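You operate a simulated robot arm through the tools that you are given. There is no shell and no other tool. Be economical: measure what you need, move in short steps, check, and stop when the job is done.

You are at the controls of a simulated robot arm. One attempt, no reset.

TASK
Brush the lint off the papers and weight them with the rug shuttle.
Fine: denim strips on to the stool first; red brush ends on the ironing pad. What is to be rubbed or washed off counts as gone when no trace of it is left.
Where things are to end (x, y in the base frame): denim strips within 6 cm of [107, 16]; rug shuttle within 9 cm of [50, -30].

Only the result counts: the job must be done as asked and must still hold three seconds after the hand-in. Knocking over, shifting, dropping, spilling or breaking anything else fails it.

THE ROBOT
A 6-joint arm with a fingered hand, hanging from a carriage that runs on a rail from [-150.3, -2.4] to [97.7, 1.5] (x, y) and turns from -6.196 to 5.794 rad about z. Base frame: it is fixed where the carriage stands at the start and does not move with it; the origin is on the floor, on the carriage's upright axis, x ahead of it, y to its left, z up; the surface under the hand at the start is at about z = 79. Units: cm, rad, N and s.
With the tool pointing down near the work surface it reaches from about 10 to 58 cm from the robot's upright axis, wherever it stands. Its first joint turns from -2.897 to 2.897 rad. Places, roughly: black strip pack (19x8x4 cm) [200, -100, 40]; blue damp pad (7x9x6 cm) [230, -110, 20]; blue-stripe pack [200, -25, 50]; chalk block [225, -125, 25]; dark rug shuttle [200, -150, 50]; folder clip [130, -20, 80]; folder dial [150, -40, 80]; grey strip pack (19x8x4 cm) [200, -90, 40]; hem clip [110, -40, 80]; iron dial [20, -20, 80]; iron weight [200, -150, 25]; ironing pad [60, -30, 80]; purple strip pack (19x8x4 cm) [200, -60, 40]; red-stripe pack [200, -25, 50]; rug shuttle [125, 25, 50]; seam roller [200, -100, 25]. Payload 4 kg.
The TCP is the grasp point between the finger pads, 2.9 cm short of the fingertips. In the tool frame z runs along the fingers and y along their closing line. The gripper opens to 10 cm. The gripper's body begins 3.4 cm behind the TCP. The gripper is a hand of 5 fingers: y runs from the thumb to the fingers, the wrist lies at [-1.5, -11.4, -18.9] in the tool frame, and closing takes about 1.5 s.
Orientation is that of the tool frame in the base frame, as [roll, pitch, yaw] about the fixed x, y, z axes, in that order (R = Rz(yaw) Ry(pitch) Rx(roll)). With the fingers straight down and the wrist toward the robot, the tool's x, y and z point along [0, 1, 0], [1, 0, 0] and [0, 0, -1] of the base frame.

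THE INTERFACE
- The arm moves only by the tool jog_arm. Its argument "motion" is one flat list of numbers, 6 for each row, row after row: the shift along the base's x, y, z in units of 400 mm (1.0 is 400 mm), then the turn, a rotation vector about the base's x, y, z in units of 45 degrees (1.0 is 45 degrees). In form: [tx, ty, tz, ax, ay, az, tx, ty, tz, ax, ay, az, ...]. A call has 1 to 8 rows; each row is the pose to reach, as a shift and turn from the pose commanded when the call began. "claw" is the opening, from 0 (shut) to 1 (fully open), set as the call begins (left out, the last holds). A call with a number of a shift or a turn outside -1 to 1 is refused whole. Rows are played at 5 a second. More than 5 cm and 0.15 rad between two rows, or a gripper value outside its range, and nothing of the call is played. A pose out of reach is approached as far as the arm can. The call stops where the force on the tool passes 40 N (or 10 N more than at its start, if that is more) or the arm is blocked; 0.2 s more then pass. The fingers move at their own pace (about 10.8 cm/s each) and stop on an object; they squeeze with about 23 N. The grip force told is the motor's: it shows also when the fingers shut on nothing. Time passes only in rows, and 0.2 s behind the last, so rows that repeat a pose let the fingers close. It gives the time, the measured TCP pose, the force on the tool (base axes), the opening and the grip force at its end, in the units of the frame above (readings bear some noise), with the torque about the TCP (base axes, N m) and any sound that the robot's microphone picked up.
- Cameras (640 x 400 px; columns grow to the right, rows downward): "scene" is now at [25.04, -2.21, 178.16]; the picture's right is [-0.40, -0.92, 0.00], its down [-0.85, 0.37, -0.36] and it looks along [0.33, -0.14, -0.93] (base axes); focal length 252 px, centre (320, 200). "wrist" rides on the gripper at [6.6, -8.6, -12.1] in the tool frame; the picture's right is [-0.76, 0.31, -0.58], its down [-0.59, -0.70, 0.40] and it looks along [-0.28, 0.64, 0.71] (tool axes); focal length 247 px, centre (320, 200). There is no depth. A picture from a camera that has moved, and an enlarged one, comes with that camera's place and axes in the base frame and with its lens.
- capture(camera): a new picture of that camera. No time passes.
- raise_lower(by): slides the trunk up (or, below 0, down) by that many cm; the arm and the scene camera ride with it, the base frame stays. It gives what a move gives, with no picture.
- steer(legs): drives the robot by 1 to 6 legs, each [ahead, left, turn to the left] in cm, cm and rad, along the robot's own axes; the way and the turn of a leg run together, so that a leg with both is an arc; at most 150 cm and 3.142 rad a leg. The arm and the cameras ride along, it lands a little off, and it stops where it bumps. It keeps to its track: a leg is cut to what the track allows. It gives what a move gives.
- hand_shape(shape): the hand has 5 fingers and takes this shape, open, in about a second: jaw (thumb against the fingers, like two jaws); tri (thumb and two fingers); tip (a fingertip pinch); poke (one finger out to press); point (the index stretched); flat (the hand flat); cup (the hand cupped); fist (a fist). The gripper value then closes the fingers along that shape, each until it touches; the sizes above hold for jaw. It gives what a move gives, with no picture.
- turn_head(pan, tilt): turns the head with the scene camera to pan (to the left, within 2.705 rad either way) and tilt (down, from -0.506 to 1.204), counted from straight ahead of the robot. It gives what a move gives.
- close_up(camera, box): a new picture of the part [left, top, right, bottom] of that camera's present view, enlarged. No time passes.
- job_done(): hands the job in; it is judged then, once.

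Work in short steps. Places have to be worked out from the pictures, the camera data and where the tool is seen: move nearer, look again, correct. Check each grasp and each placing, and mend what went wrong. You have 120 turns and 82 pictures in all, those below and enlarged ones among them. Open the gripper and draw the arm clear of the work before you hand the job in, unless the task says otherwise; then end with one line.

The tools are called after "Request:" as name(argument=value, ...) on one line, values as JSON. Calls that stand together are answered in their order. jog_arm: Moves the arm, as the interface text tells. Its arguments: {"type":"object","properties":{"motion":{"type":"array","items":{"type":"number"}},"claw":{"type":"number"}},"required":["motion"]} The other tools are called the same way: raise_lower (by) slides the trunk up or down; hand_shape (shape) gives the hand a shape; steer (legs) drives the base; turn_head (pan, tilt) turns the head that bears the scene camera; capture (camera) takes a picture; close_up (camera, box) takes an enlarged picture of a part of a camera's view; job_done () hands the job in.

At the start:

```text
time_s: 0.0
ee_pos: [45.75, -30.91, 112.73]
tcp_rot: [3.142, 0.0, 1.57]
contact_force: [-0.7, 0.2, -0.1]
ft_torque: [0.0, -0.01, -0.02]
grip_width: 9.97
grasp_force: 0.1
shape: jaw
trunk travel left (down, up): [-51.9, 8.1]
robot x, y, heading: [-0.28, 0.0, -0.002]
head pan, tilt: [-0.412, 1.201]
```

scene: 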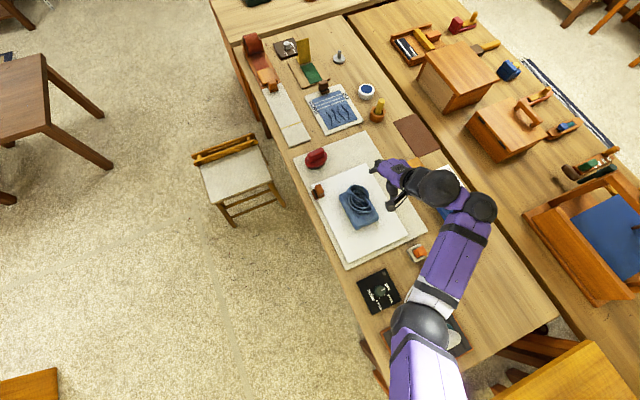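
wrist: 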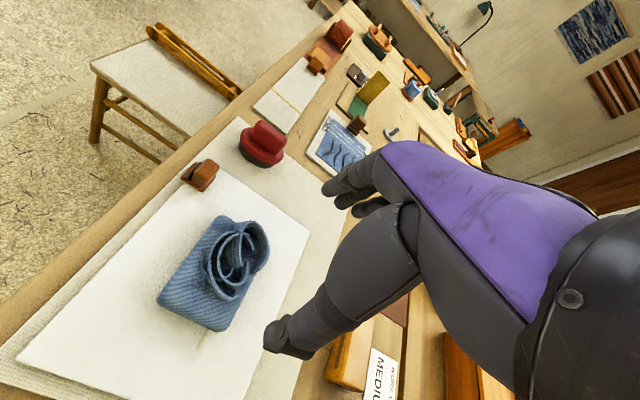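

The pictures show the blue denim bundle on the white papers near [51,-30] and a chair-like stool near [105,17]. I'll enlarge both areas to tell the objects apart.

Request:
close_up(camera="scene", box=[280, 130, 440, 270])

Request:
close_up(camera="scene", box=[180, 110, 300, 230])

Request:
close_up(camera="wrist", box=[80, 80, 400, 380])

```text
2.86 times, centred on (360, 200) of scene
camera zoom: at [25.04, -2.21, 178.16], right [-0.4, -0.92, 0.0], down [-0.85, 0.37, -0.36], along [0.33, -0.14, -0.93], focal length 720 px, centre (206, 200)
```

zoom: 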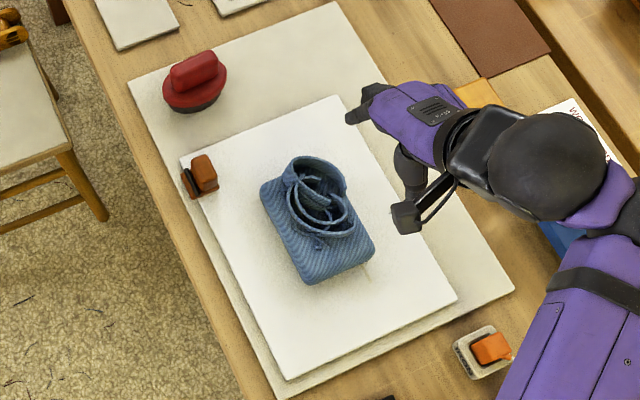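

```text
3.33 times, centred on (240, 170) of scene
camera zoom: at [25.04, -2.21, 178.16], right [-0.4, -0.92, 0.0], down [-0.85, 0.37, -0.36], along [0.33, -0.14, -0.93], focal length 840 px, centre (587, 300)
```

zoom: 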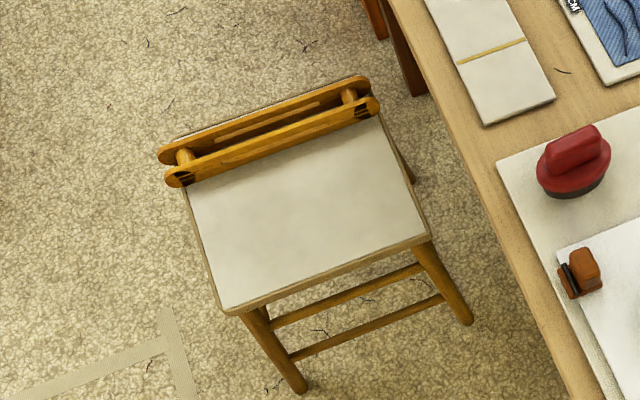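

```text
1.33 times, centred on (240, 230) of wrist
camera zoom: at [37.07, -24.41, 124.87], right [0.31, -0.76, 0.58], down [-0.7, -0.59, -0.4], along [0.64, -0.28, -0.71], focal length 329 px, centre (427, 160)
```

zoom: 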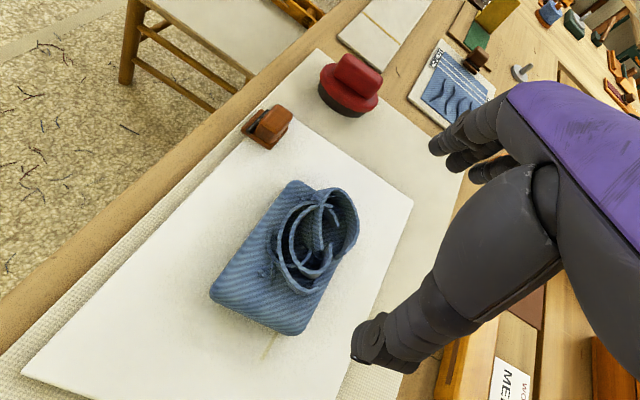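

The denim is a slab about 15×11 cm with loose curls on top, held over papers that are clipped at one corner. The red brush stands on the pad, and the wooden two-rail shuttle lies at the far edge of the stool. I'll draw the hand back and lower for a flatter view of the denim.

Request:
jog_arm(motion=[-0.075, 0, -0.075, 0, 0, 0, -0.15, 0, -0.15, 0, 0, 0, -0.225, 0, -0.225, 0, 0, 0, -0.3, 0, -0.3, 0, 0, 0, -0.375, 0, -0.375, 0, 0, 0])

Request:
capture(camera="wrist")

Request:
capture(camera="scene")

```text
time_s: 1.2
ee_pos: [30.81, -31.13, 97.74]
tcp_rot: [-3.139, 0.002, 1.571]
contact_force: [0.2, 0.0, -0.1]
ft_torque: [0.02, 0.0, 0.01]
grip_width: 10.0
grasp_force: 0.1
shape: jaw
trunk travel left (down, up): [-51.9, 8.1]
robot x, y, heading: [0.06, -0.18, -0.0]
head pan, tilt: [-0.412, 1.201]
```

```text
76 pictures are left
camera wrist: at [22.11, -24.57, 109.89], right [0.31, -0.76, 0.58], down [-0.7, -0.59, -0.4], along [0.64, -0.28, -0.71], focal length 247 px, centre (320, 200)
```

wrist: 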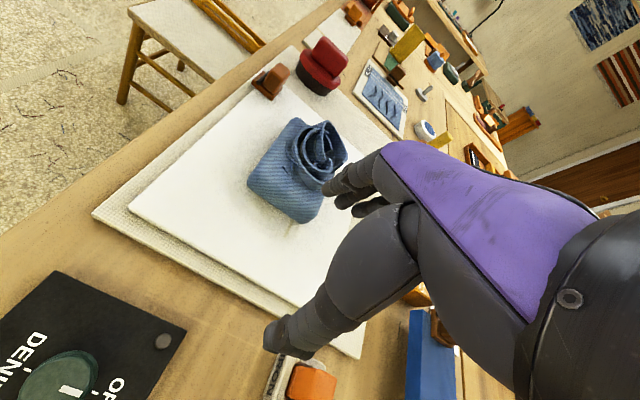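

```text
75 pictures are left
camera scene: at [25.05, -2.21, 178.16], right [-0.4, -0.92, 0.0], down [-0.85, 0.37, -0.36], along [0.33, -0.15, -0.93], focal length 252 px, centre (320, 200)
```

scene: 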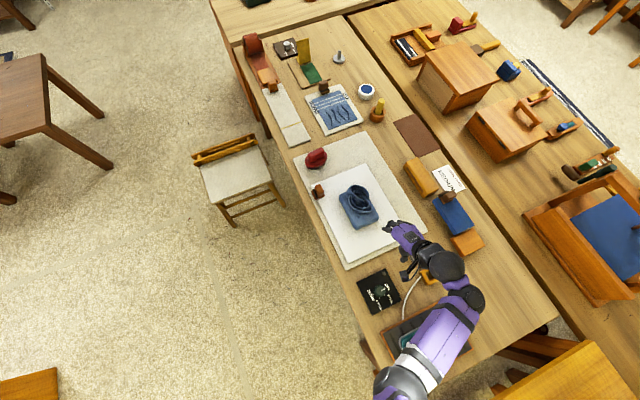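

Request:
close_up(camera="wrist", box=[230, 20, 390, 240])

Request:
close_up(camera="scene", box=[290, 130, 490, 270])

```text
1.82 times, centred on (310, 130) of wrist
camera zoom: at [22.11, -24.57, 109.89], right [0.31, -0.76, 0.58], down [-0.7, -0.59, -0.4], along [0.64, -0.28, -0.71], focal length 449 px, centre (338, 327)
```

zoom: 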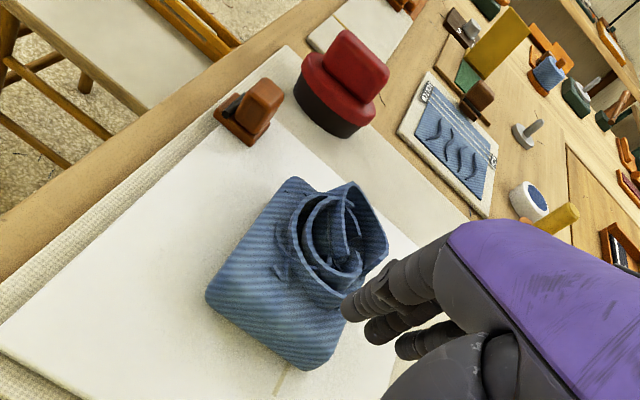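

```text
2.86 times, centred on (390, 200) of scene
camera zoom: at [25.05, -2.21, 178.16], right [-0.4, -0.92, 0.0], down [-0.85, 0.37, -0.36], along [0.33, -0.15, -0.93], focal length 720 px, centre (120, 200)
```

zoom: 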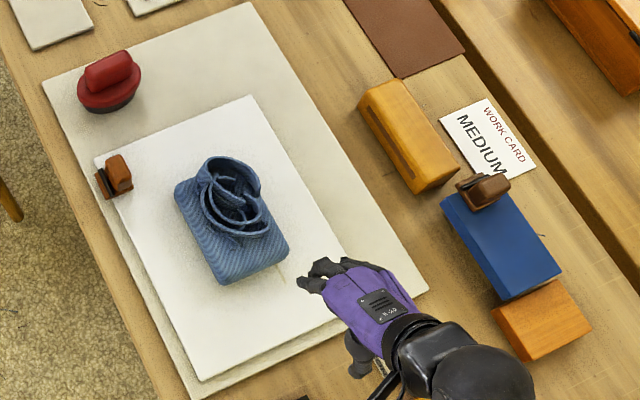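

The ring of curls stands to about z≈90, roughly 9 cm across in y and centred near [51,-30.5]. The slab's top is about z≈83. I'll turn the hand 90° so that it closes along y and bring it above the ring.

Request:
jog_arm(motion=[0.04, 0, 0.04, 0, 0, -0.1667, 0.08, 0, 0.08, 0, 0, -0.3333, 0.12, 0, 0.12, 0, 0, -0.5, 0.16, 0, 0.16, 0, 0, -0.6667, 0.2, 0, 0.2, 0, 0, -0.8333, 0.25, 0, 0.23, 0, 0, -1.0], claw=1)

Request:
jog_arm(motion=[0.04, 0, 0, 0, 0, -0.1667, 0.08, 0, 0, 0, 0, -0.3333, 0.12, 0, 0, 0, 0, -0.5, 0.16, 0, 0, 0, 0, -0.6667, 0.2, 0.01, 0, 0, 0, -0.8333, 0.25, 0.015, 0, 0, 0, -1.0])

Request:
capture(camera="wrist")

Request:
close_up(camera="scene", box=[290, 130, 450, 270])

```text
time_s: 2.6
ee_pos: [40.78, -30.56, 106.99]
tcp_rot: [-3.14, 0.003, 0.787]
contact_force: [-0.2, -0.4, -0.4]
ft_torque: [0.04, -0.08, -0.01]
grip_width: 10.02
grasp_force: 0.0
shape: jaw
trunk travel left (down, up): [-51.9, 8.1]
robot x, y, heading: [-0.53, 0.37, 0.0]
head pan, tilt: [-0.412, 1.201]
```

```text
time_s: 4.0
ee_pos: [50.74, -30.39, 106.7]
tcp_rot: [3.14, -0.001, -0.003]
contact_force: [-0.8, -0.1, 0.3]
ft_torque: [0.01, -0.06, 0.0]
grip_width: 9.98
grasp_force: 0.0
shape: jaw
trunk travel left (down, up): [-51.9, 8.1]
robot x, y, heading: [0.34, 0.1, 0.0]
head pan, tilt: [-0.412, 1.201]
```

```text
72 pictures are left
camera wrist: at [57.18, -21.81, 118.9], right [-0.76, -0.3, 0.58], down [-0.59, 0.7, -0.4], along [-0.29, -0.64, -0.71], focal length 247 px, centre (320, 200)
```

wrist: 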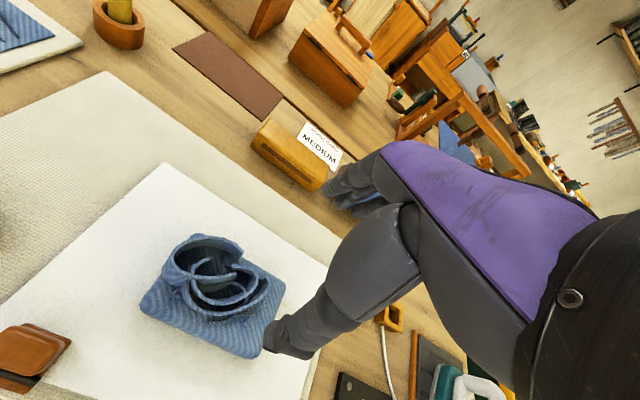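

```text
2.86 times, centred on (370, 200) of scene
camera zoom: at [25.04, -2.21, 178.15], right [-0.4, -0.92, 0.0], down [-0.85, 0.37, -0.36], along [0.33, -0.14, -0.93], focal length 720 px, centre (177, 200)
```

zoom: 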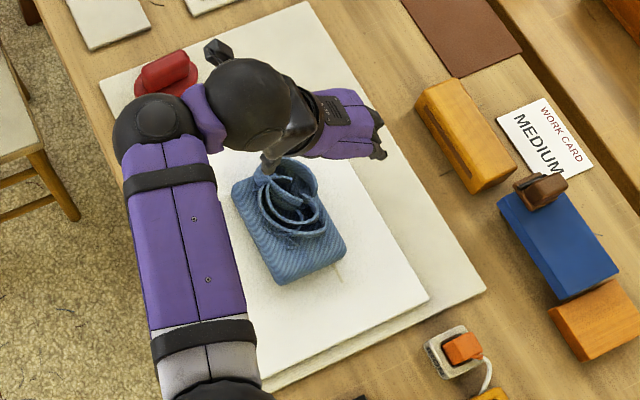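

The three views agree: the ring spans about y -27 to -35 and x 46 to 57. I'll lower the open hand over it to about z=93 first and check.

Request:
jog_arm(motion=[0.01, -0.008, -0.11, 0, 0, 0, 0.02, -0.015, -0.22, 0, 0, 0, 0.02, -0.015, -0.33, 0, 0, 0], claw=1)

Request:
capture(camera="wrist")

Request:
close_up(camera="scene", box=[290, 130, 450, 270])

```text
time_s: 4.8
ee_pos: [50.61, -30.28, 94.39]
tcp_rot: [-3.141, 0.001, 0.0]
contact_force: [-0.5, -0.2, 0.0]
ft_torque: [-0.02, -0.03, 0.0]
grip_width: 9.96
grasp_force: 0.1
shape: jaw
out of reach, approached as far as the arm can: row 3
trunk travel left (down, up): [-51.9, 8.1]
robot x, y, heading: [-0.2, 0.01, -0.002]
head pan, tilt: [-0.412, 1.201]
```

```text
70 pictures are left
camera wrist: at [57.01, -21.69, 106.58], right [-0.76, -0.31, 0.58], down [-0.59, 0.7, -0.4], along [-0.28, -0.64, -0.71], focal length 247 px, centre (320, 200)
```

wrist: 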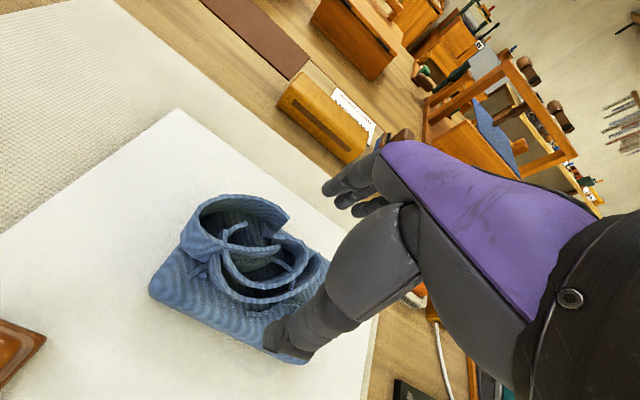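

```text
2.86 times, centred on (370, 200) of scene
camera zoom: at [24.96, -2.19, 178.1], right [-0.4, -0.92, 0.0], down [-0.85, 0.37, -0.36], along [0.33, -0.14, -0.93], focal length 720 px, centre (177, 200)
```

zoom: 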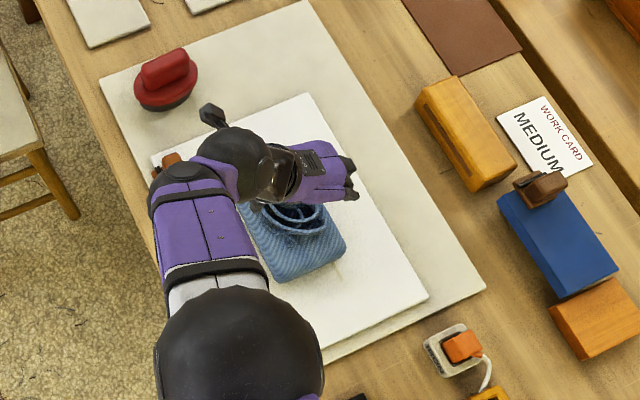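

The pose is near the reach limit. I'll lift, drive the carriage forward 20 cm along the rail, and bring the hand back over the denim.

Request:
jog_arm(motion=[0, 0, 0.12, 0, 0, 0, 0, 0, 0.24, 0, 0, 0, 0, 0, 0.34, 0, 0, 0])

Request:
steer(legs=[[20, 0, 0]])

Request:
jog_arm(motion=[-0.12, 0, 0, 0, 0, 0, -0.24, 0, 0, 0, 0, 0, -0.36, 0, 0, 0, 0, 0, -0.48, 0, 0, 0, 0, 0])

```text
time_s: 5.8
ee_pos: [43.92, -28.57, 100.64]
tcp_rot: [-3.084, 0.251, 0.0]
contact_force: [-2.6, 1.5, -1.7]
ft_torque: [-0.02, -0.15, 0.02]
grip_width: 9.97
grasp_force: 0.0
shape: jaw
out of reach, approached as far as the arm can: row 1, 2
trunk travel left (down, up): [-51.9, 8.1]
robot x, y, heading: [0.06, -0.26, 0.003]
head pan, tilt: [-0.412, 1.201]
stopped in row 3: the arm was blocked; the commanded pose is now the measured one
```

```text
time_s: 7.4
ee_pos: [64.55, -28.27, 101.03]
tcp_rot: [-3.086, 0.246, 0.008]
contact_force: [0.3, 0.3, -1.2]
ft_torque: [0.01, -0.05, -0.02]
grip_width: 9.98
grasp_force: 0.0
shape: jaw
trunk travel left (down, up): [-51.9, 8.1]
robot x, y, heading: [20.16, 0.31, 0.003]
head pan, tilt: [-0.412, 1.201]
```

```text
time_s: 8.4
ee_pos: [45.37, -30.81, 96.56]
tcp_rot: [-3.087, 0.24, 0.008]
contact_force: [0.4, -0.2, 0.8]
ft_torque: [0.02, 0.07, -0.02]
grip_width: 9.99
grasp_force: 0.0
shape: jaw
out of reach, approached as far as the arm can: row 1, 2, 3, 4
trunk travel left (down, up): [-51.9, 8.1]
robot x, y, heading: [20.27, 0.19, -0.0]
head pan, tilt: [-0.412, 1.201]
```

The arm was blocked and tilted by 0.24 rad, and still reports out of reach. I'll look before moving further.

Request:
capture(camera="scene")

Request:
capture(camera="wrist")

```text
68 pictures are left
camera scene: at [45.02, -1.79, 178.16], right [-0.4, -0.92, 0.0], down [-0.86, 0.37, -0.36], along [0.33, -0.14, -0.93], focal length 252 px, centre (320, 200)
```

scene: 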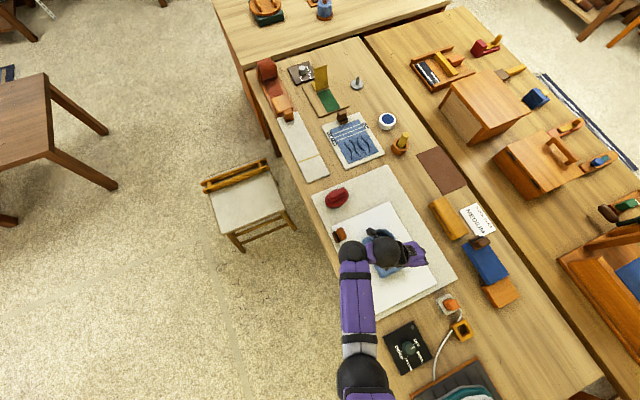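

```text
67 pictures are left
camera wrist: at [54.47, -22.98, 107.32], right [-0.6, -0.34, 0.72], down [-0.66, 0.72, -0.21], along [-0.45, -0.6, -0.66], focal length 247 px, centre (320, 200)
```

wrist: 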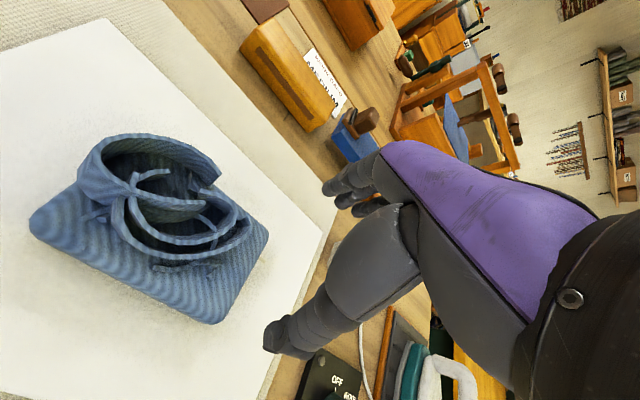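

The hand is probably at a wrist limit for this yaw. I'll lift and level it, then drive to x≈50, where closing along y is the natural direction.

Request:
jog_arm(motion=[0, 0.03, 0.06, -0.02, -0.1, 0, 0, 0.06, 0.12, -0.04, -0.2, 0, 0, 0.09, 0.2, -0.07, -0.306, 0])

```text
time_s: 9.2
ee_pos: [44.63, -29.03, 102.15]
tcp_rot: [3.14, -0.003, 0.001]
contact_force: [0.6, 0.6, 0.0]
ft_torque: [0.0, 0.0, 0.02]
grip_width: 9.99
grasp_force: 0.0
shape: jaw
out of reach, approached as far as the arm can: row 1, 2, 3
trunk travel left (down, up): [-51.9, 8.1]
robot x, y, heading: [19.89, 0.1, 0.006]
head pan, tilt: [-0.412, 1.201]
```

Now it is level. I'll drive ahead so that the carriage stands beside the denim.

Request:
steer(legs=[[31, 0, 0]])

Request:
jog_arm(motion=[-0.12, 0, 0.02, 0, 0, 0, -0.24, 0, 0.04, 0, 0, 0, -0.36, -0.02, 0.04, 0, 0, 0, -0.48, -0.04, 0.04, 0, 0, 0, -0.6, -0.05, 0.04, 0, 0, 0])

Request:
capture(camera="scene")

```text
time_s: 11.3
ee_pos: [75.28, -28.55, 101.96]
tcp_rot: [3.139, 0.0, -0.002]
contact_force: [0.4, -0.5, -0.1]
ft_torque: [0.06, 0.01, 0.0]
grip_width: 9.97
grasp_force: 0.1
shape: jaw
trunk travel left (down, up): [-51.9, 8.1]
robot x, y, heading: [51.14, 1.03, 0.005]
head pan, tilt: [-0.412, 1.201]
```

```text
time_s: 12.5
ee_pos: [51.54, -30.46, 103.75]
tcp_rot: [3.141, -0.001, 0.002]
contact_force: [-2.8, 1.0, -0.5]
ft_torque: [0.01, -0.2, 0.04]
grip_width: 10.0
grasp_force: 0.1
shape: jaw
trunk travel left (down, up): [-51.9, 8.1]
robot x, y, heading: [51.02, 0.82, 0.003]
head pan, tilt: [-0.412, 1.201]
```

```text
66 pictures are left
camera scene: at [75.77, -1.38, 178.15], right [-0.4, -0.92, 0.0], down [-0.85, 0.37, -0.36], along [0.33, -0.14, -0.93], focal length 252 px, centre (320, 200)
```

scene: 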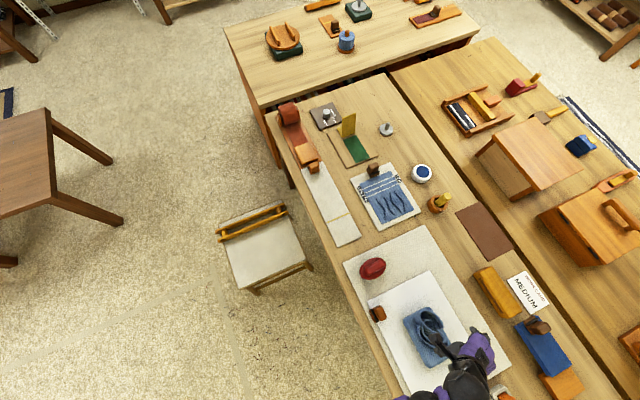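

In reach now. I'll turn the head to face the denim and lower the hand onto the ring.

Request:
turn_head(pan=-2.2, tilt=1.15)

Request:
jog_arm(motion=[0, -0.006, -0.11, 0, 0, 0, 0, -0.012, -0.22, 0, 0, 0, 0, -0.012, -0.3, 0, 0, 0, 0, -0.012, -0.3, 0, 0, 0])

Request:
capture(camera="scene")

Request:
capture(camera="wrist")

```text
time_s: 14.3
ee_pos: [51.9, -30.53, 103.63]
tcp_rot: [3.14, 0.0, 0.015]
contact_force: [0.7, 0.1, -0.2]
ft_torque: [0.0, 0.0, -0.05]
grip_width: 9.98
grasp_force: 0.0
shape: jaw
trunk travel left (down, up): [-51.9, 8.1]
robot x, y, heading: [50.62, 0.94, 0.001]
head pan, tilt: [-2.201, 1.15]
```

```text
time_s: 15.3
ee_pos: [51.35, -30.87, 91.66]
tcp_rot: [3.138, 0.0, -0.002]
contact_force: [0.0, -1.0, -0.5]
ft_torque: [0.01, -0.01, 0.02]
grip_width: 9.98
grasp_force: 0.1
shape: jaw
trunk travel left (down, up): [-51.9, 8.1]
robot x, y, heading: [50.64, 0.68, 0.003]
head pan, tilt: [-2.201, 1.15]
```

```text
65 pictures are left
camera scene: at [67.14, -3.97, 178.44], right [-0.81, 0.59, 0.0], down [0.54, 0.74, -0.41], along [-0.24, -0.33, -0.91], focal length 252 px, centre (320, 200)
```

scene: 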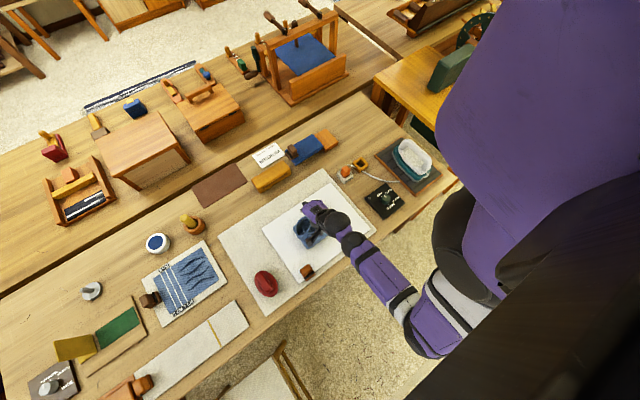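

```text
64 pictures are left
camera wrist: at [57.87, -22.39, 103.78], right [-0.76, -0.31, 0.58], down [-0.59, 0.7, -0.4], along [-0.28, -0.64, -0.71], focal length 247 px, centre (320, 200)
```

wrist: 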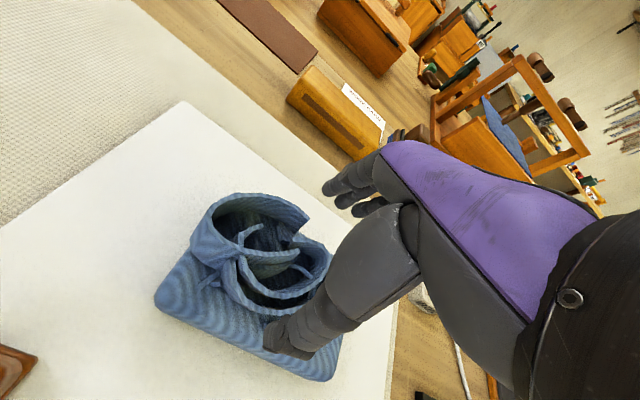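

The ring's centre looks to be about [53,-30.3], so I'll shift slightly and lower to z≈87.7, with the fingertips just above the slab.

Request:
jog_arm(motion=[0.035, 0.016, 0, 0, 0, 0, 0.035, 0.016, -0.05, 0, 0, 0, 0.035, 0.016, -0.1, 0, 0, 0, 0.035, 0.016, -0.1, 0, 0, 0])

Request:
capture(camera="wrist")

Request:
close_up(camera="scene", box=[250, 180, 380, 290])

```text
time_s: 16.3
ee_pos: [52.68, -30.54, 87.73]
tcp_rot: [3.139, -0.001, 0.0]
contact_force: [-0.3, 3.3, 15.1]
ft_torque: [0.27, 0.01, 0.03]
grip_width: 9.97
grasp_force: 0.1
shape: jaw
trunk travel left (down, up): [-51.9, 8.1]
robot x, y, heading: [50.54, 0.89, 0.005]
head pan, tilt: [-2.201, 1.15]
```

```text
63 pictures are left
camera wrist: at [59.17, -21.9, 99.87], right [-0.76, -0.3, 0.58], down [-0.59, 0.7, -0.4], along [-0.28, -0.64, -0.71], focal length 247 px, centre (320, 200)
```

wrist: 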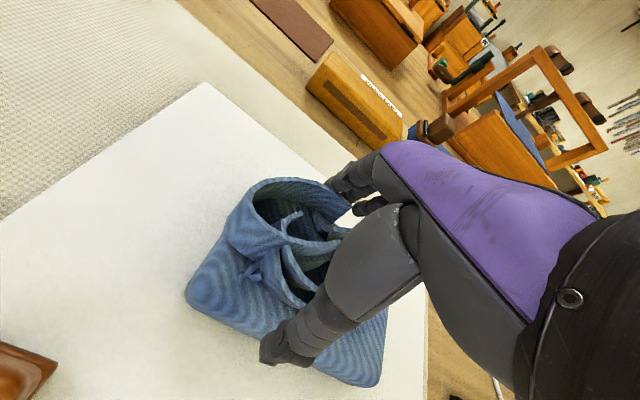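

```text
3.64 times, centred on (315, 235) of scene
camera zoom: at [67.14, -3.97, 178.46], right [-0.81, 0.59, 0.0], down [0.54, 0.74, -0.41], along [-0.24, -0.33, -0.91], focal length 916 px, centre (338, 73)
```

zoom: 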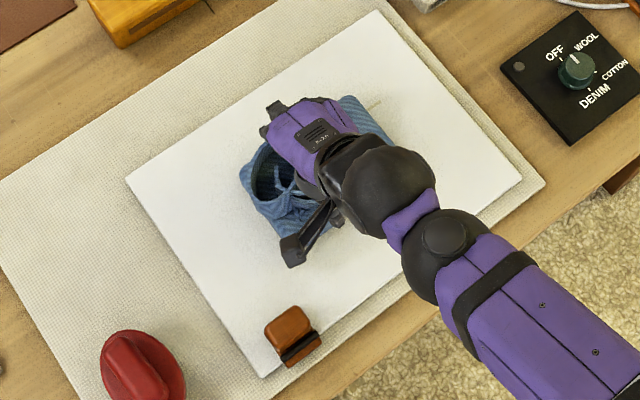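

There is a light 15 N contact, probably the thumb on the slab. I'll raise 0.4 cm and close.

Request:
jog_arm(motion=[0, 0, 0.012, 0, 0, 0, 0, 0, 0.012, 0, 0, 0, 0, 0, 0.012, 0, 0, 0, 0, 0, 0.012, 0, 0, 0, 0, 0, 0.012, 0, 0, 0, 0, 0, 0.012, 0, 0, 0, 0, 0, 0.012, 0, 0, 0, 0, 0, 0.012, 0, 0, 0], claw=0)

Request:
jog_arm(motion=[0, 0, 0.04, 0, 0, 0, 0, 0, 0.08, 0, 0, 0, 0, 0, 0.12, 0, 0, 0])

Request:
capture(camera="wrist")

Request:
close_up(camera="scene", box=[250, 180, 380, 290])

```text
time_s: 18.1
ee_pos: [52.8, -30.23, 88.17]
tcp_rot: [3.139, 0.0, -0.002]
contact_force: [0.6, 0.5, 0.2]
ft_torque: [0.0, -0.05, 0.0]
grip_width: 10.0
grasp_force: 23.6
shape: jaw
trunk travel left (down, up): [-51.9, 8.1]
robot x, y, heading: [50.8, 0.89, 0.004]
head pan, tilt: [-2.201, 1.15]
```

```text
time_s: 18.9
ee_pos: [52.7, -30.43, 93.08]
tcp_rot: [3.141, 0.001, -0.002]
contact_force: [0.7, 0.4, -2.0]
ft_torque: [0.01, -0.05, 0.02]
grip_width: 10.0
grasp_force: 22.8
shape: jaw
trunk travel left (down, up): [-51.9, 8.1]
robot x, y, heading: [50.94, 0.95, 0.002]
head pan, tilt: [-2.201, 1.15]
```

```text
61 pictures are left
camera wrist: at [59.2, -21.91, 105.15], right [-0.76, -0.31, 0.58], down [-0.59, 0.7, -0.4], along [-0.28, -0.64, -0.71], focal length 247 px, centre (320, 200)
```

wrist: 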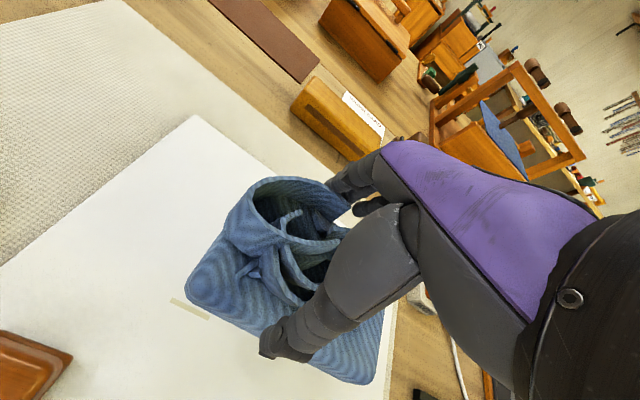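

```text
3.64 times, centred on (315, 235) of scene
camera zoom: at [67.14, -3.96, 178.44], right [-0.81, 0.59, 0.0], down [0.54, 0.74, -0.41], along [-0.24, -0.33, -0.91], focal length 916 px, centre (338, 73)
```

zoom: 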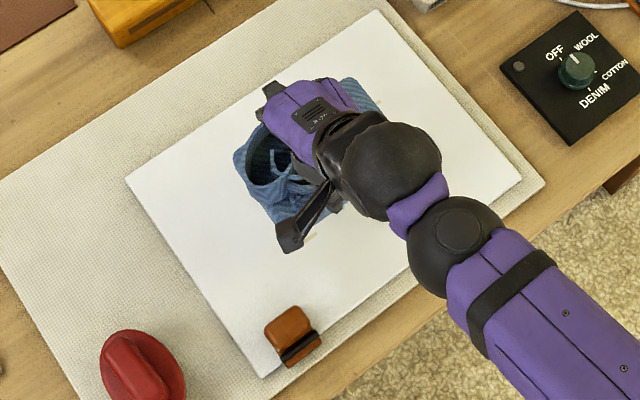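

The denim came up cleanly, and a pale lint strip shows on the paper beneath it. I'll lift it higher, then drive ahead 24 cm and turn the carriage so that the arm points to the stool.

Request:
jog_arm(motion=[0, 0, 0.1, 0, 0, 0, 0, 0, 0.2, 0, 0, 0, 0, 0, 0.3, 0, 0, 0, 0, 0, 0.4, 0, 0, 0])

Request:
steer(legs=[[24, 0, 0], [0, 0, 1.0], [0, 0, 0.95]])

Request:
turn_head(pan=0.2, tilt=1.15)

Request:
capture(camera="scene")

Request:
capture(camera="wrist")

```text
time_s: 19.9
ee_pos: [52.76, -30.42, 108.96]
tcp_rot: [-3.141, 0.0, -0.001]
contact_force: [-0.6, 0.5, -2.5]
ft_torque: [-0.01, -0.06, 0.01]
grip_width: 10.01
grasp_force: 22.6
shape: jaw
trunk travel left (down, up): [-51.9, 8.1]
robot x, y, heading: [50.71, 0.7, -0.0]
head pan, tilt: [-2.201, 1.15]
```

```text
time_s: 26.6
ee_pos: [103.07, 14.54, 109.01]
tcp_rot: [3.141, 0.0, 1.952]
contact_force: [0.5, 0.6, -2.0]
ft_torque: [0.1, 0.04, 0.03]
grip_width: 10.02
grasp_force: 23.1
shape: jaw
trunk travel left (down, up): [-51.9, 8.1]
robot x, y, heading: [75.07, 1.01, 1.956]
head pan, tilt: [-2.201, 1.15]
```

```text
time_s: 28.8
ee_pos: [103.01, 14.56, 109.03]
tcp_rot: [-3.142, 0.001, 1.953]
contact_force: [-0.1, 0.0, -2.1]
ft_torque: [0.04, 0.01, -0.03]
grip_width: 9.99
grasp_force: 23.1
shape: jaw
trunk travel left (down, up): [-51.9, 8.1]
robot x, y, heading: [74.81, 0.97, 1.954]
head pan, tilt: [0.201, 1.15]
```

```text
59 pictures are left
camera scene: at [63.91, 24.71, 178.44], right [0.83, 0.55, 0.0], down [0.5, -0.76, -0.41], along [-0.23, 0.34, -0.91], focal length 252 px, centre (320, 200)
```

scene: 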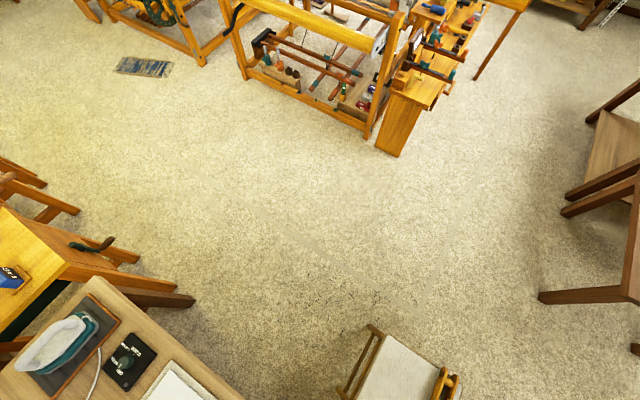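

```text
58 pictures are left
camera wrist: at [92.45, 17.48, 121.15], right [0.57, -0.59, 0.58], down [-0.43, -0.81, -0.4], along [0.7, -0.02, -0.71], focal length 247 px, centre (320, 200)
```

wrist: 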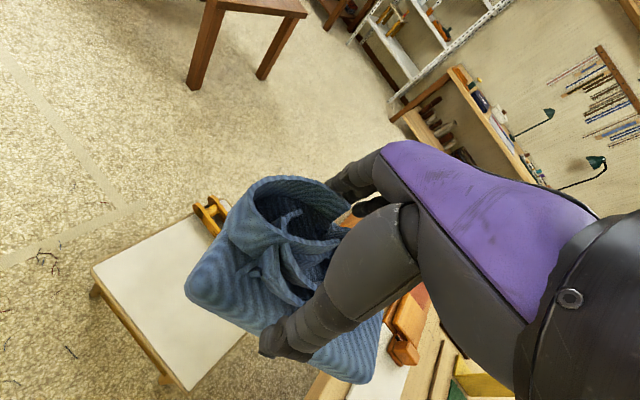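

Denim held. I'll turn the head toward the stool, move the hand over the target, and lower the trunk in part.

Request:
turn_head(pan=-1.6, tilt=1.1)

Request:
jog_arm(motion=[0.035, 0.05, 0, 0, 0, 0, 0.068, 0.098, 0, 0, 0, 0])

Request:
raise_lower(by=-20)

Request:
capture(camera="scene")

```text
time_s: 30.6
ee_pos: [103.06, 14.6, 109.02]
tcp_rot: [-3.141, 0.0, 1.952]
contact_force: [-0.6, 0.4, -2.0]
ft_torque: [0.04, 0.02, 0.02]
grip_width: 9.98
grasp_force: 22.6
shape: jaw
trunk travel left (down, up): [-51.9, 8.1]
robot x, y, heading: [74.77, 1.09, 1.954]
head pan, tilt: [-1.6, 1.1]
```

```text
time_s: 31.2
ee_pos: [105.78, 18.53, 108.97]
tcp_rot: [3.141, 0.0, 1.953]
contact_force: [-0.6, 0.4, -2.7]
ft_torque: [0.07, 0.05, 0.01]
grip_width: 10.0
grasp_force: 23.3
shape: jaw
trunk travel left (down, up): [-51.9, 8.1]
robot x, y, heading: [74.86, 1.49, 1.953]
head pan, tilt: [-1.6, 1.1]
```

```text
time_s: 33.4
ee_pos: [105.75, 18.61, 89.06]
tcp_rot: [-3.141, 0.0, 1.952]
contact_force: [0.2, 0.4, -0.7]
ft_torque: [0.05, 0.02, 0.01]
grip_width: 9.98
grasp_force: 22.9
shape: jaw
trunk travel left (down, up): [-31.9, 28.1]
robot x, y, heading: [74.78, 0.92, 1.951]
head pan, tilt: [-1.6, 1.1]
```

```text
57 pictures are left
camera scene: at [73.12, 21.93, 158.76], right [0.35, -0.94, 0.0], down [-0.84, -0.31, -0.45], along [0.43, 0.16, -0.89], focal length 252 px, centre (320, 200)
```

scene: 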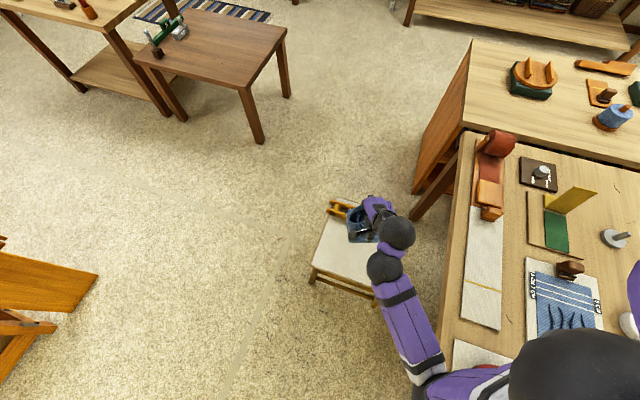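

The denim is over the stool. I'll lower the trunk 17 more, then look closely before the last stretch.

Request:
raise_lower(by=-17)

Request:
capture(camera="scene")

Request:
capture(camera="wrist")

```text
time_s: 35.3
ee_pos: [105.8, 18.61, 71.98]
tcp_rot: [3.141, 0.001, 1.953]
contact_force: [0.4, -0.4, -2.3]
ft_torque: [0.09, 0.02, 0.02]
grip_width: 9.99
grasp_force: 22.6
shape: jaw
trunk travel left (down, up): [-14.9, 45.1]
robot x, y, heading: [74.73, 1.12, 1.956]
head pan, tilt: [-1.6, 1.1]
```

```text
56 pictures are left
camera scene: at [73.12, 21.93, 141.76], right [0.35, -0.94, 0.0], down [-0.84, -0.31, -0.45], along [0.43, 0.16, -0.89], focal length 252 px, centre (320, 200)
```

scene: 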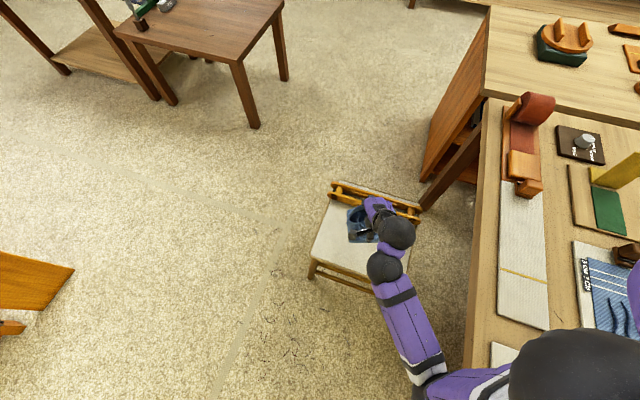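

```text
55 pictures are left
camera wrist: at [95.21, 21.42, 84.13], right [0.57, -0.59, 0.58], down [-0.43, -0.81, -0.4], along [0.7, -0.02, -0.71], focal length 247 px, centre (320, 200)
```

wrist: 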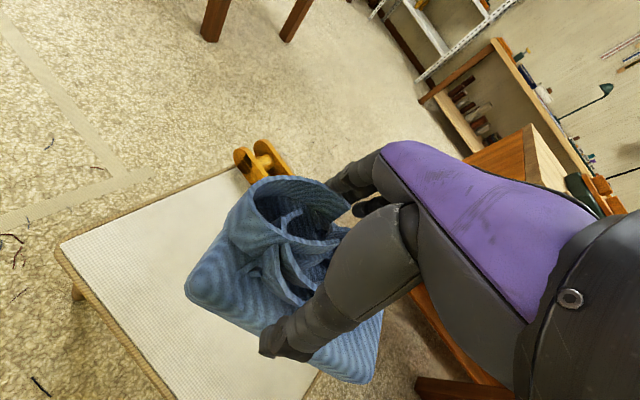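

Denim sits above the free part of the seat and clear of the shuttle. I'll lower with the arm by 12 cm, then in small steps feeling for contact.

Request:
jog_arm(motion=[0, 0, -0.1, 0, 0, 0, 0, 0, -0.2, 0, 0, 0, 0, 0, -0.3, 0, 0, 0])

Request:
capture(camera="wrist")

Request:
close_up(camera="scene", box=[290, 160, 440, 300])

```text
time_s: 36.1
ee_pos: [105.95, 18.51, 60.1]
tcp_rot: [3.14, -0.003, 1.952]
contact_force: [-0.5, 1.0, -2.3]
ft_torque: [0.05, 0.04, -0.01]
grip_width: 10.01
grasp_force: 22.6
shape: jaw
trunk travel left (down, up): [-14.9, 45.1]
robot x, y, heading: [74.85, 1.05, 1.955]
head pan, tilt: [-1.6, 1.1]
```

```text
54 pictures are left
camera wrist: at [95.47, 21.44, 72.2], right [0.57, -0.59, 0.58], down [-0.43, -0.81, -0.4], along [0.7, -0.02, -0.71], focal length 247 px, centre (320, 200)
```

wrist: 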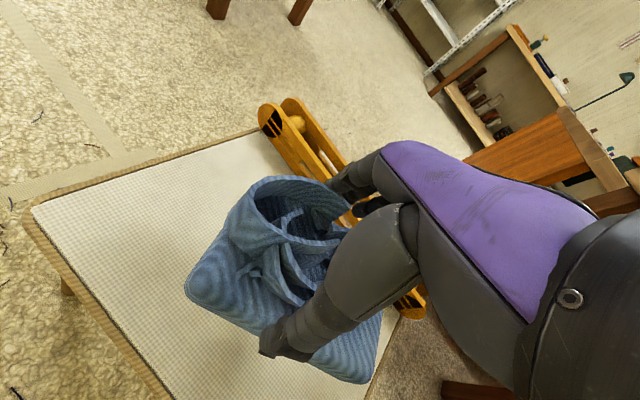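

```text
2.86 times, centred on (365, 230) of scene
camera zoom: at [73.12, 21.93, 141.76], right [0.35, -0.94, 0.0], down [-0.84, -0.31, -0.45], along [0.43, 0.16, -0.89], focal length 720 px, centre (191, 114)
```

zoom: 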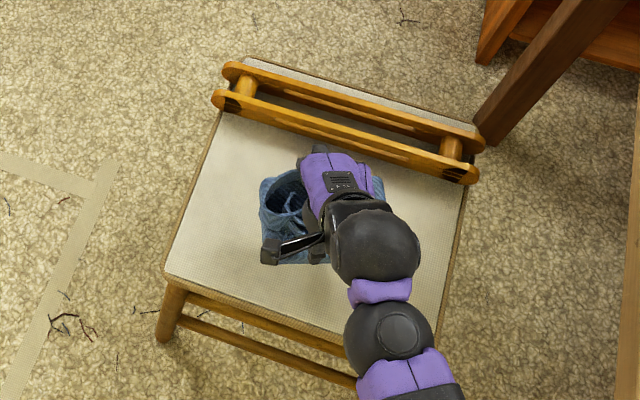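

There is ample clearance to the shuttle. I'll descend in 1 cm steps and watch the force.

Request:
jog_arm(motion=[0, 0, -0.025, 0, 0, 0, 0, 0, -0.05, 0, 0, 0, 0, 0, -0.075, 0, 0, 0, 0, 0, -0.1, 0, 0, 0, 0, 0, -0.12, 0, 0, 0])

Request:
capture(camera="wrist")

```text
time_s: 37.3
ee_pos: [105.8, 18.63, 55.3]
tcp_rot: [-3.141, -0.001, 1.952]
contact_force: [0.3, 0.3, -2.8]
ft_torque: [0.07, 0.04, -0.01]
grip_width: 9.99
grasp_force: 22.9
shape: jaw
trunk travel left (down, up): [-14.9, 45.1]
robot x, y, heading: [74.73, 1.43, 1.956]
head pan, tilt: [-1.6, 1.1]
```

```text
52 pictures are left
camera wrist: at [95.24, 21.45, 67.39], right [0.57, -0.59, 0.58], down [-0.43, -0.81, -0.4], along [0.7, -0.02, -0.71], focal length 247 px, centre (320, 200)
```

wrist: 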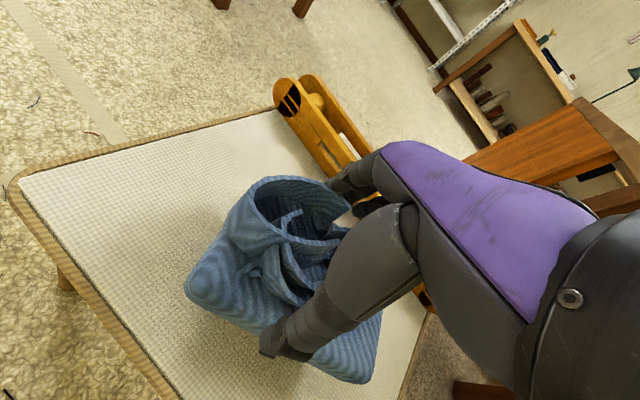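

No contact yet, with the slab's bottom near z≈48. I'll continue in 0.5 cm steps.

Request:
jog_arm(motion=[0, 0, -0.0125, 0, 0, 0, 0, 0, -0.025, 0, 0, 0, 0, 0, -0.0375, 0, 0, 0, 0, 0, -0.05, 0, 0, 0, 0, 0, -0.0625, 0, 0, 0, 0, 0, -0.075, 0, 0, 0])

```text
time_s: 38.7
ee_pos: [105.81, 18.62, 52.33]
tcp_rot: [3.139, -0.002, 1.953]
contact_force: [-0.2, 0.3, -1.0]
ft_torque: [-0.05, 0.1, -0.03]
grip_width: 9.97
grasp_force: 22.9
shape: jaw
trunk travel left (down, up): [-14.9, 45.1]
robot x, y, heading: [74.58, 1.34, 1.955]
head pan, tilt: [-1.6, 1.1]
```

The weight reading has dropped slightly, so it may just be touching. I'll step down 0.25 cm at a time.

Request:
jog_arm(motion=[0, 0, -0.006, 0, 0, 0, 0, 0, -0.0125, 0, 0, 0])

Request:
capture(camera="wrist")

```text
time_s: 39.3
ee_pos: [105.94, 18.68, 51.99]
tcp_rot: [3.136, -0.002, 1.95]
contact_force: [-4.4, -2.8, 26.4]
ft_torque: [-0.41, 0.88, -0.08]
grip_width: 10.01
grasp_force: 23.2
shape: jaw
trunk travel left (down, up): [-14.9, 45.1]
robot x, y, heading: [74.75, 1.17, 1.953]
head pan, tilt: [-1.6, 1.1]
```

```text
51 pictures are left
camera wrist: at [95.33, 21.52, 64.05], right [0.56, -0.59, 0.58], down [-0.43, -0.81, -0.4], along [0.7, -0.02, -0.71], focal length 247 px, centre (320, 200)
```

wrist: 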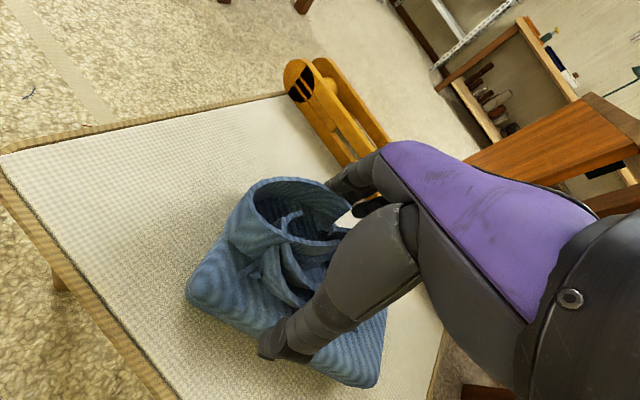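

It is seated with 26 N of contact. I'll back off 0.3 cm, open the hand and rise straight up.

Request:
jog_arm(motion=[0, 0, 0.007, 0, 0, 0, 0, 0, 0.007, 0, 0, 0, 0, 0, 0.007, 0, 0, 0, 0, 0, 0.007, 0, 0, 0, 0, 0, 0.007, 0, 0, 0, 0, 0, 0.007, 0, 0, 0], claw=1)

Request:
jog_arm(motion=[0, 0, 0.05, 0, 0, 0, 0, 0, 0.15, 0, 0, 0, 0, 0, 0.25, 0, 0, 0, 0, 0, 0.37, 0, 0, 0, 0, 0, 0.49, 0, 0, 0, 0, 0, 0.6, 0, 0, 0])

Request:
capture(camera="wrist")

Request:
close_up(camera="scene", box=[290, 160, 440, 300])

```text
time_s: 40.7
ee_pos: [105.83, 18.63, 52.02]
tcp_rot: [3.141, 0.0, 1.953]
contact_force: [1.6, 1.8, 4.0]
ft_torque: [-0.07, 0.16, -0.01]
grip_width: 9.97
grasp_force: 0.0
shape: jaw
trunk travel left (down, up): [-14.9, 45.1]
robot x, y, heading: [75.07, 1.16, 1.956]
head pan, tilt: [-1.6, 1.1]
```

```text
time_s: 42.1
ee_pos: [106.17, 18.34, 74.67]
tcp_rot: [3.128, 0.007, 1.975]
contact_force: [-1.8, -3.3, -2.4]
ft_torque: [0.31, -0.13, -0.01]
grip_width: 10.01
grasp_force: 0.1
shape: jaw
out of reach, approached as far as the arm can: row 6
trunk travel left (down, up): [-14.9, 45.1]
robot x, y, heading: [74.73, 0.99, 1.957]
head pan, tilt: [-1.6, 1.1]
```

```text
50 pictures are left
camera wrist: at [95.44, 20.93, 86.68], right [0.57, -0.57, 0.59], down [-0.41, -0.82, -0.4], along [0.71, -0.01, -0.7], focal length 247 px, centre (320, 200)
```

wrist: 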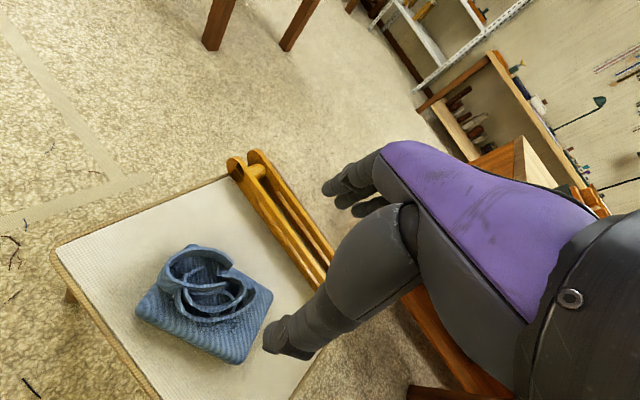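

```text
2.86 times, centred on (365, 230) of scene
camera zoom: at [73.17, 21.89, 141.74], right [0.35, -0.94, 0.0], down [-0.84, -0.31, -0.45], along [0.43, 0.16, -0.89], focal length 720 px, centre (191, 114)
```

zoom: 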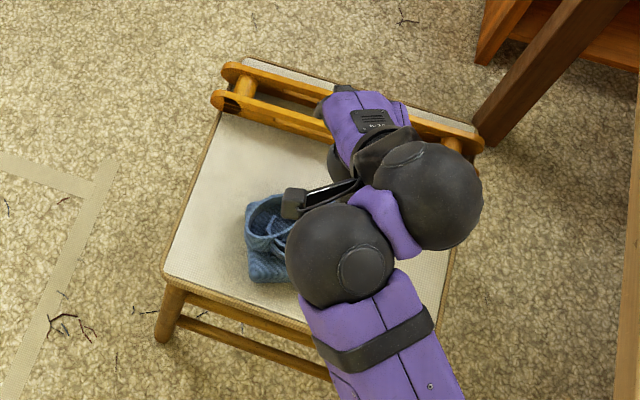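

The denim stands on the seat. I'll raise the trunk to full working height and check where it lies.

Request:
raise_lower(by=37)

Request:
steer(legs=[[0, 0, -0.95], [0, 0, -1.0]])

Request:
turn_head(pan=0.2, tilt=1.1)

Request:
capture(camera="scene")

```text
time_s: 45.7
ee_pos: [106.13, 18.05, 111.48]
tcp_rot: [3.138, -0.001, 1.953]
contact_force: [-0.1, 0.3, 0.6]
ft_torque: [-0.04, -0.02, 0.02]
grip_width: 10.0
grasp_force: 0.0
shape: jaw
trunk travel left (down, up): [-51.9, 8.1]
robot x, y, heading: [74.77, 1.24, 1.955]
head pan, tilt: [-1.6, 1.1]
```

```text
time_s: 51.1
ee_pos: [78.22, -34.08, 111.56]
tcp_rot: [3.136, -0.001, -0.018]
contact_force: [-0.4, 0.2, 0.5]
ft_torque: [0.03, 0.01, -0.02]
grip_width: 9.98
grasp_force: 0.1
shape: jaw
trunk travel left (down, up): [-51.9, 8.1]
robot x, y, heading: [74.73, 1.27, -0.02]
head pan, tilt: [-1.6, 1.1]
```

```text
time_s: 52.9
ee_pos: [78.22, -34.15, 111.39]
tcp_rot: [3.137, 0.0, -0.017]
contact_force: [0.2, -0.4, -0.1]
ft_torque: [0.01, -0.05, 0.0]
grip_width: 9.99
grasp_force: 0.0
shape: jaw
trunk travel left (down, up): [-51.9, 8.1]
robot x, y, heading: [75.12, 1.09, -0.02]
head pan, tilt: [0.201, 1.1]
```

```text
48 pictures are left
camera scene: at [100.9, 2.01, 178.75], right [0.18, -0.98, 0.0], down [-0.88, -0.16, -0.45], along [0.45, 0.08, -0.89], focal length 252 px, centre (320, 200)
```

scene: 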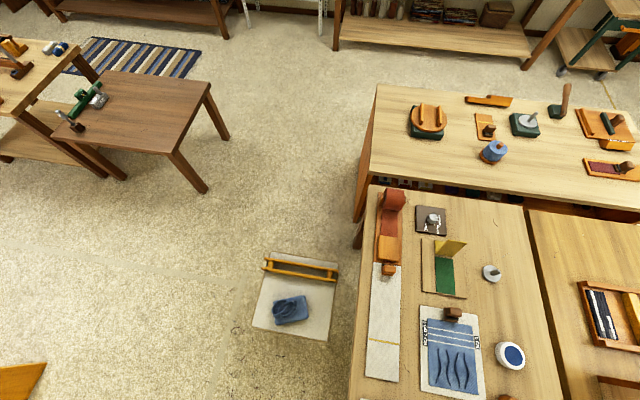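

The denim lies at about [106.4, 17], within tolerance. Next is the brush, so I'll turn the head back to the ironing pad and look closely.

Request:
turn_head(pan=-2.3, tilt=1.15)

Request:
capture(camera="scene")

Request:
capture(camera="wrist")

```text
time_s: 55.2
ee_pos: [78.12, -34.2, 111.56]
tcp_rot: [3.137, -0.003, -0.018]
contact_force: [0.5, -0.8, -0.4]
ft_torque: [-0.01, 0.01, 0.03]
grip_width: 10.01
grasp_force: 0.1
shape: jaw
trunk travel left (down, up): [-51.9, 8.1]
robot x, y, heading: [74.63, 1.11, -0.016]
head pan, tilt: [-2.3, 1.15]
```

```text
47 pictures are left
camera scene: at [90.64, -3.52, 178.44], right [-0.73, 0.68, 0.0], down [0.62, 0.67, -0.41], along [-0.28, -0.3, -0.91], focal length 252 px, centre (320, 200)
```

scene: 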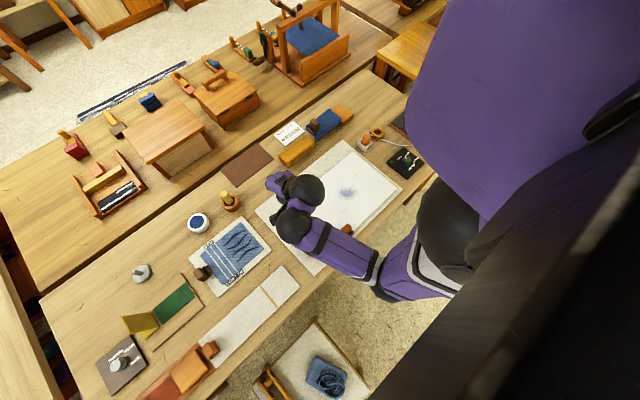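

```text
46 pictures are left
camera wrist: at [84.7, -25.69, 123.58], right [-0.76, -0.29, 0.58], down [-0.57, 0.71, -0.4], along [-0.29, -0.64, -0.71], focal length 247 px, centre (320, 200)
```

wrist: 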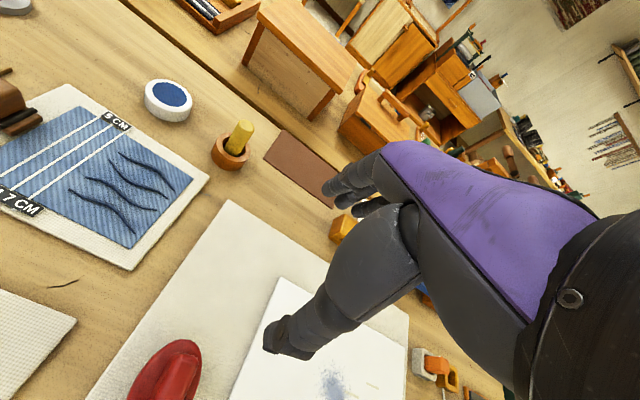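

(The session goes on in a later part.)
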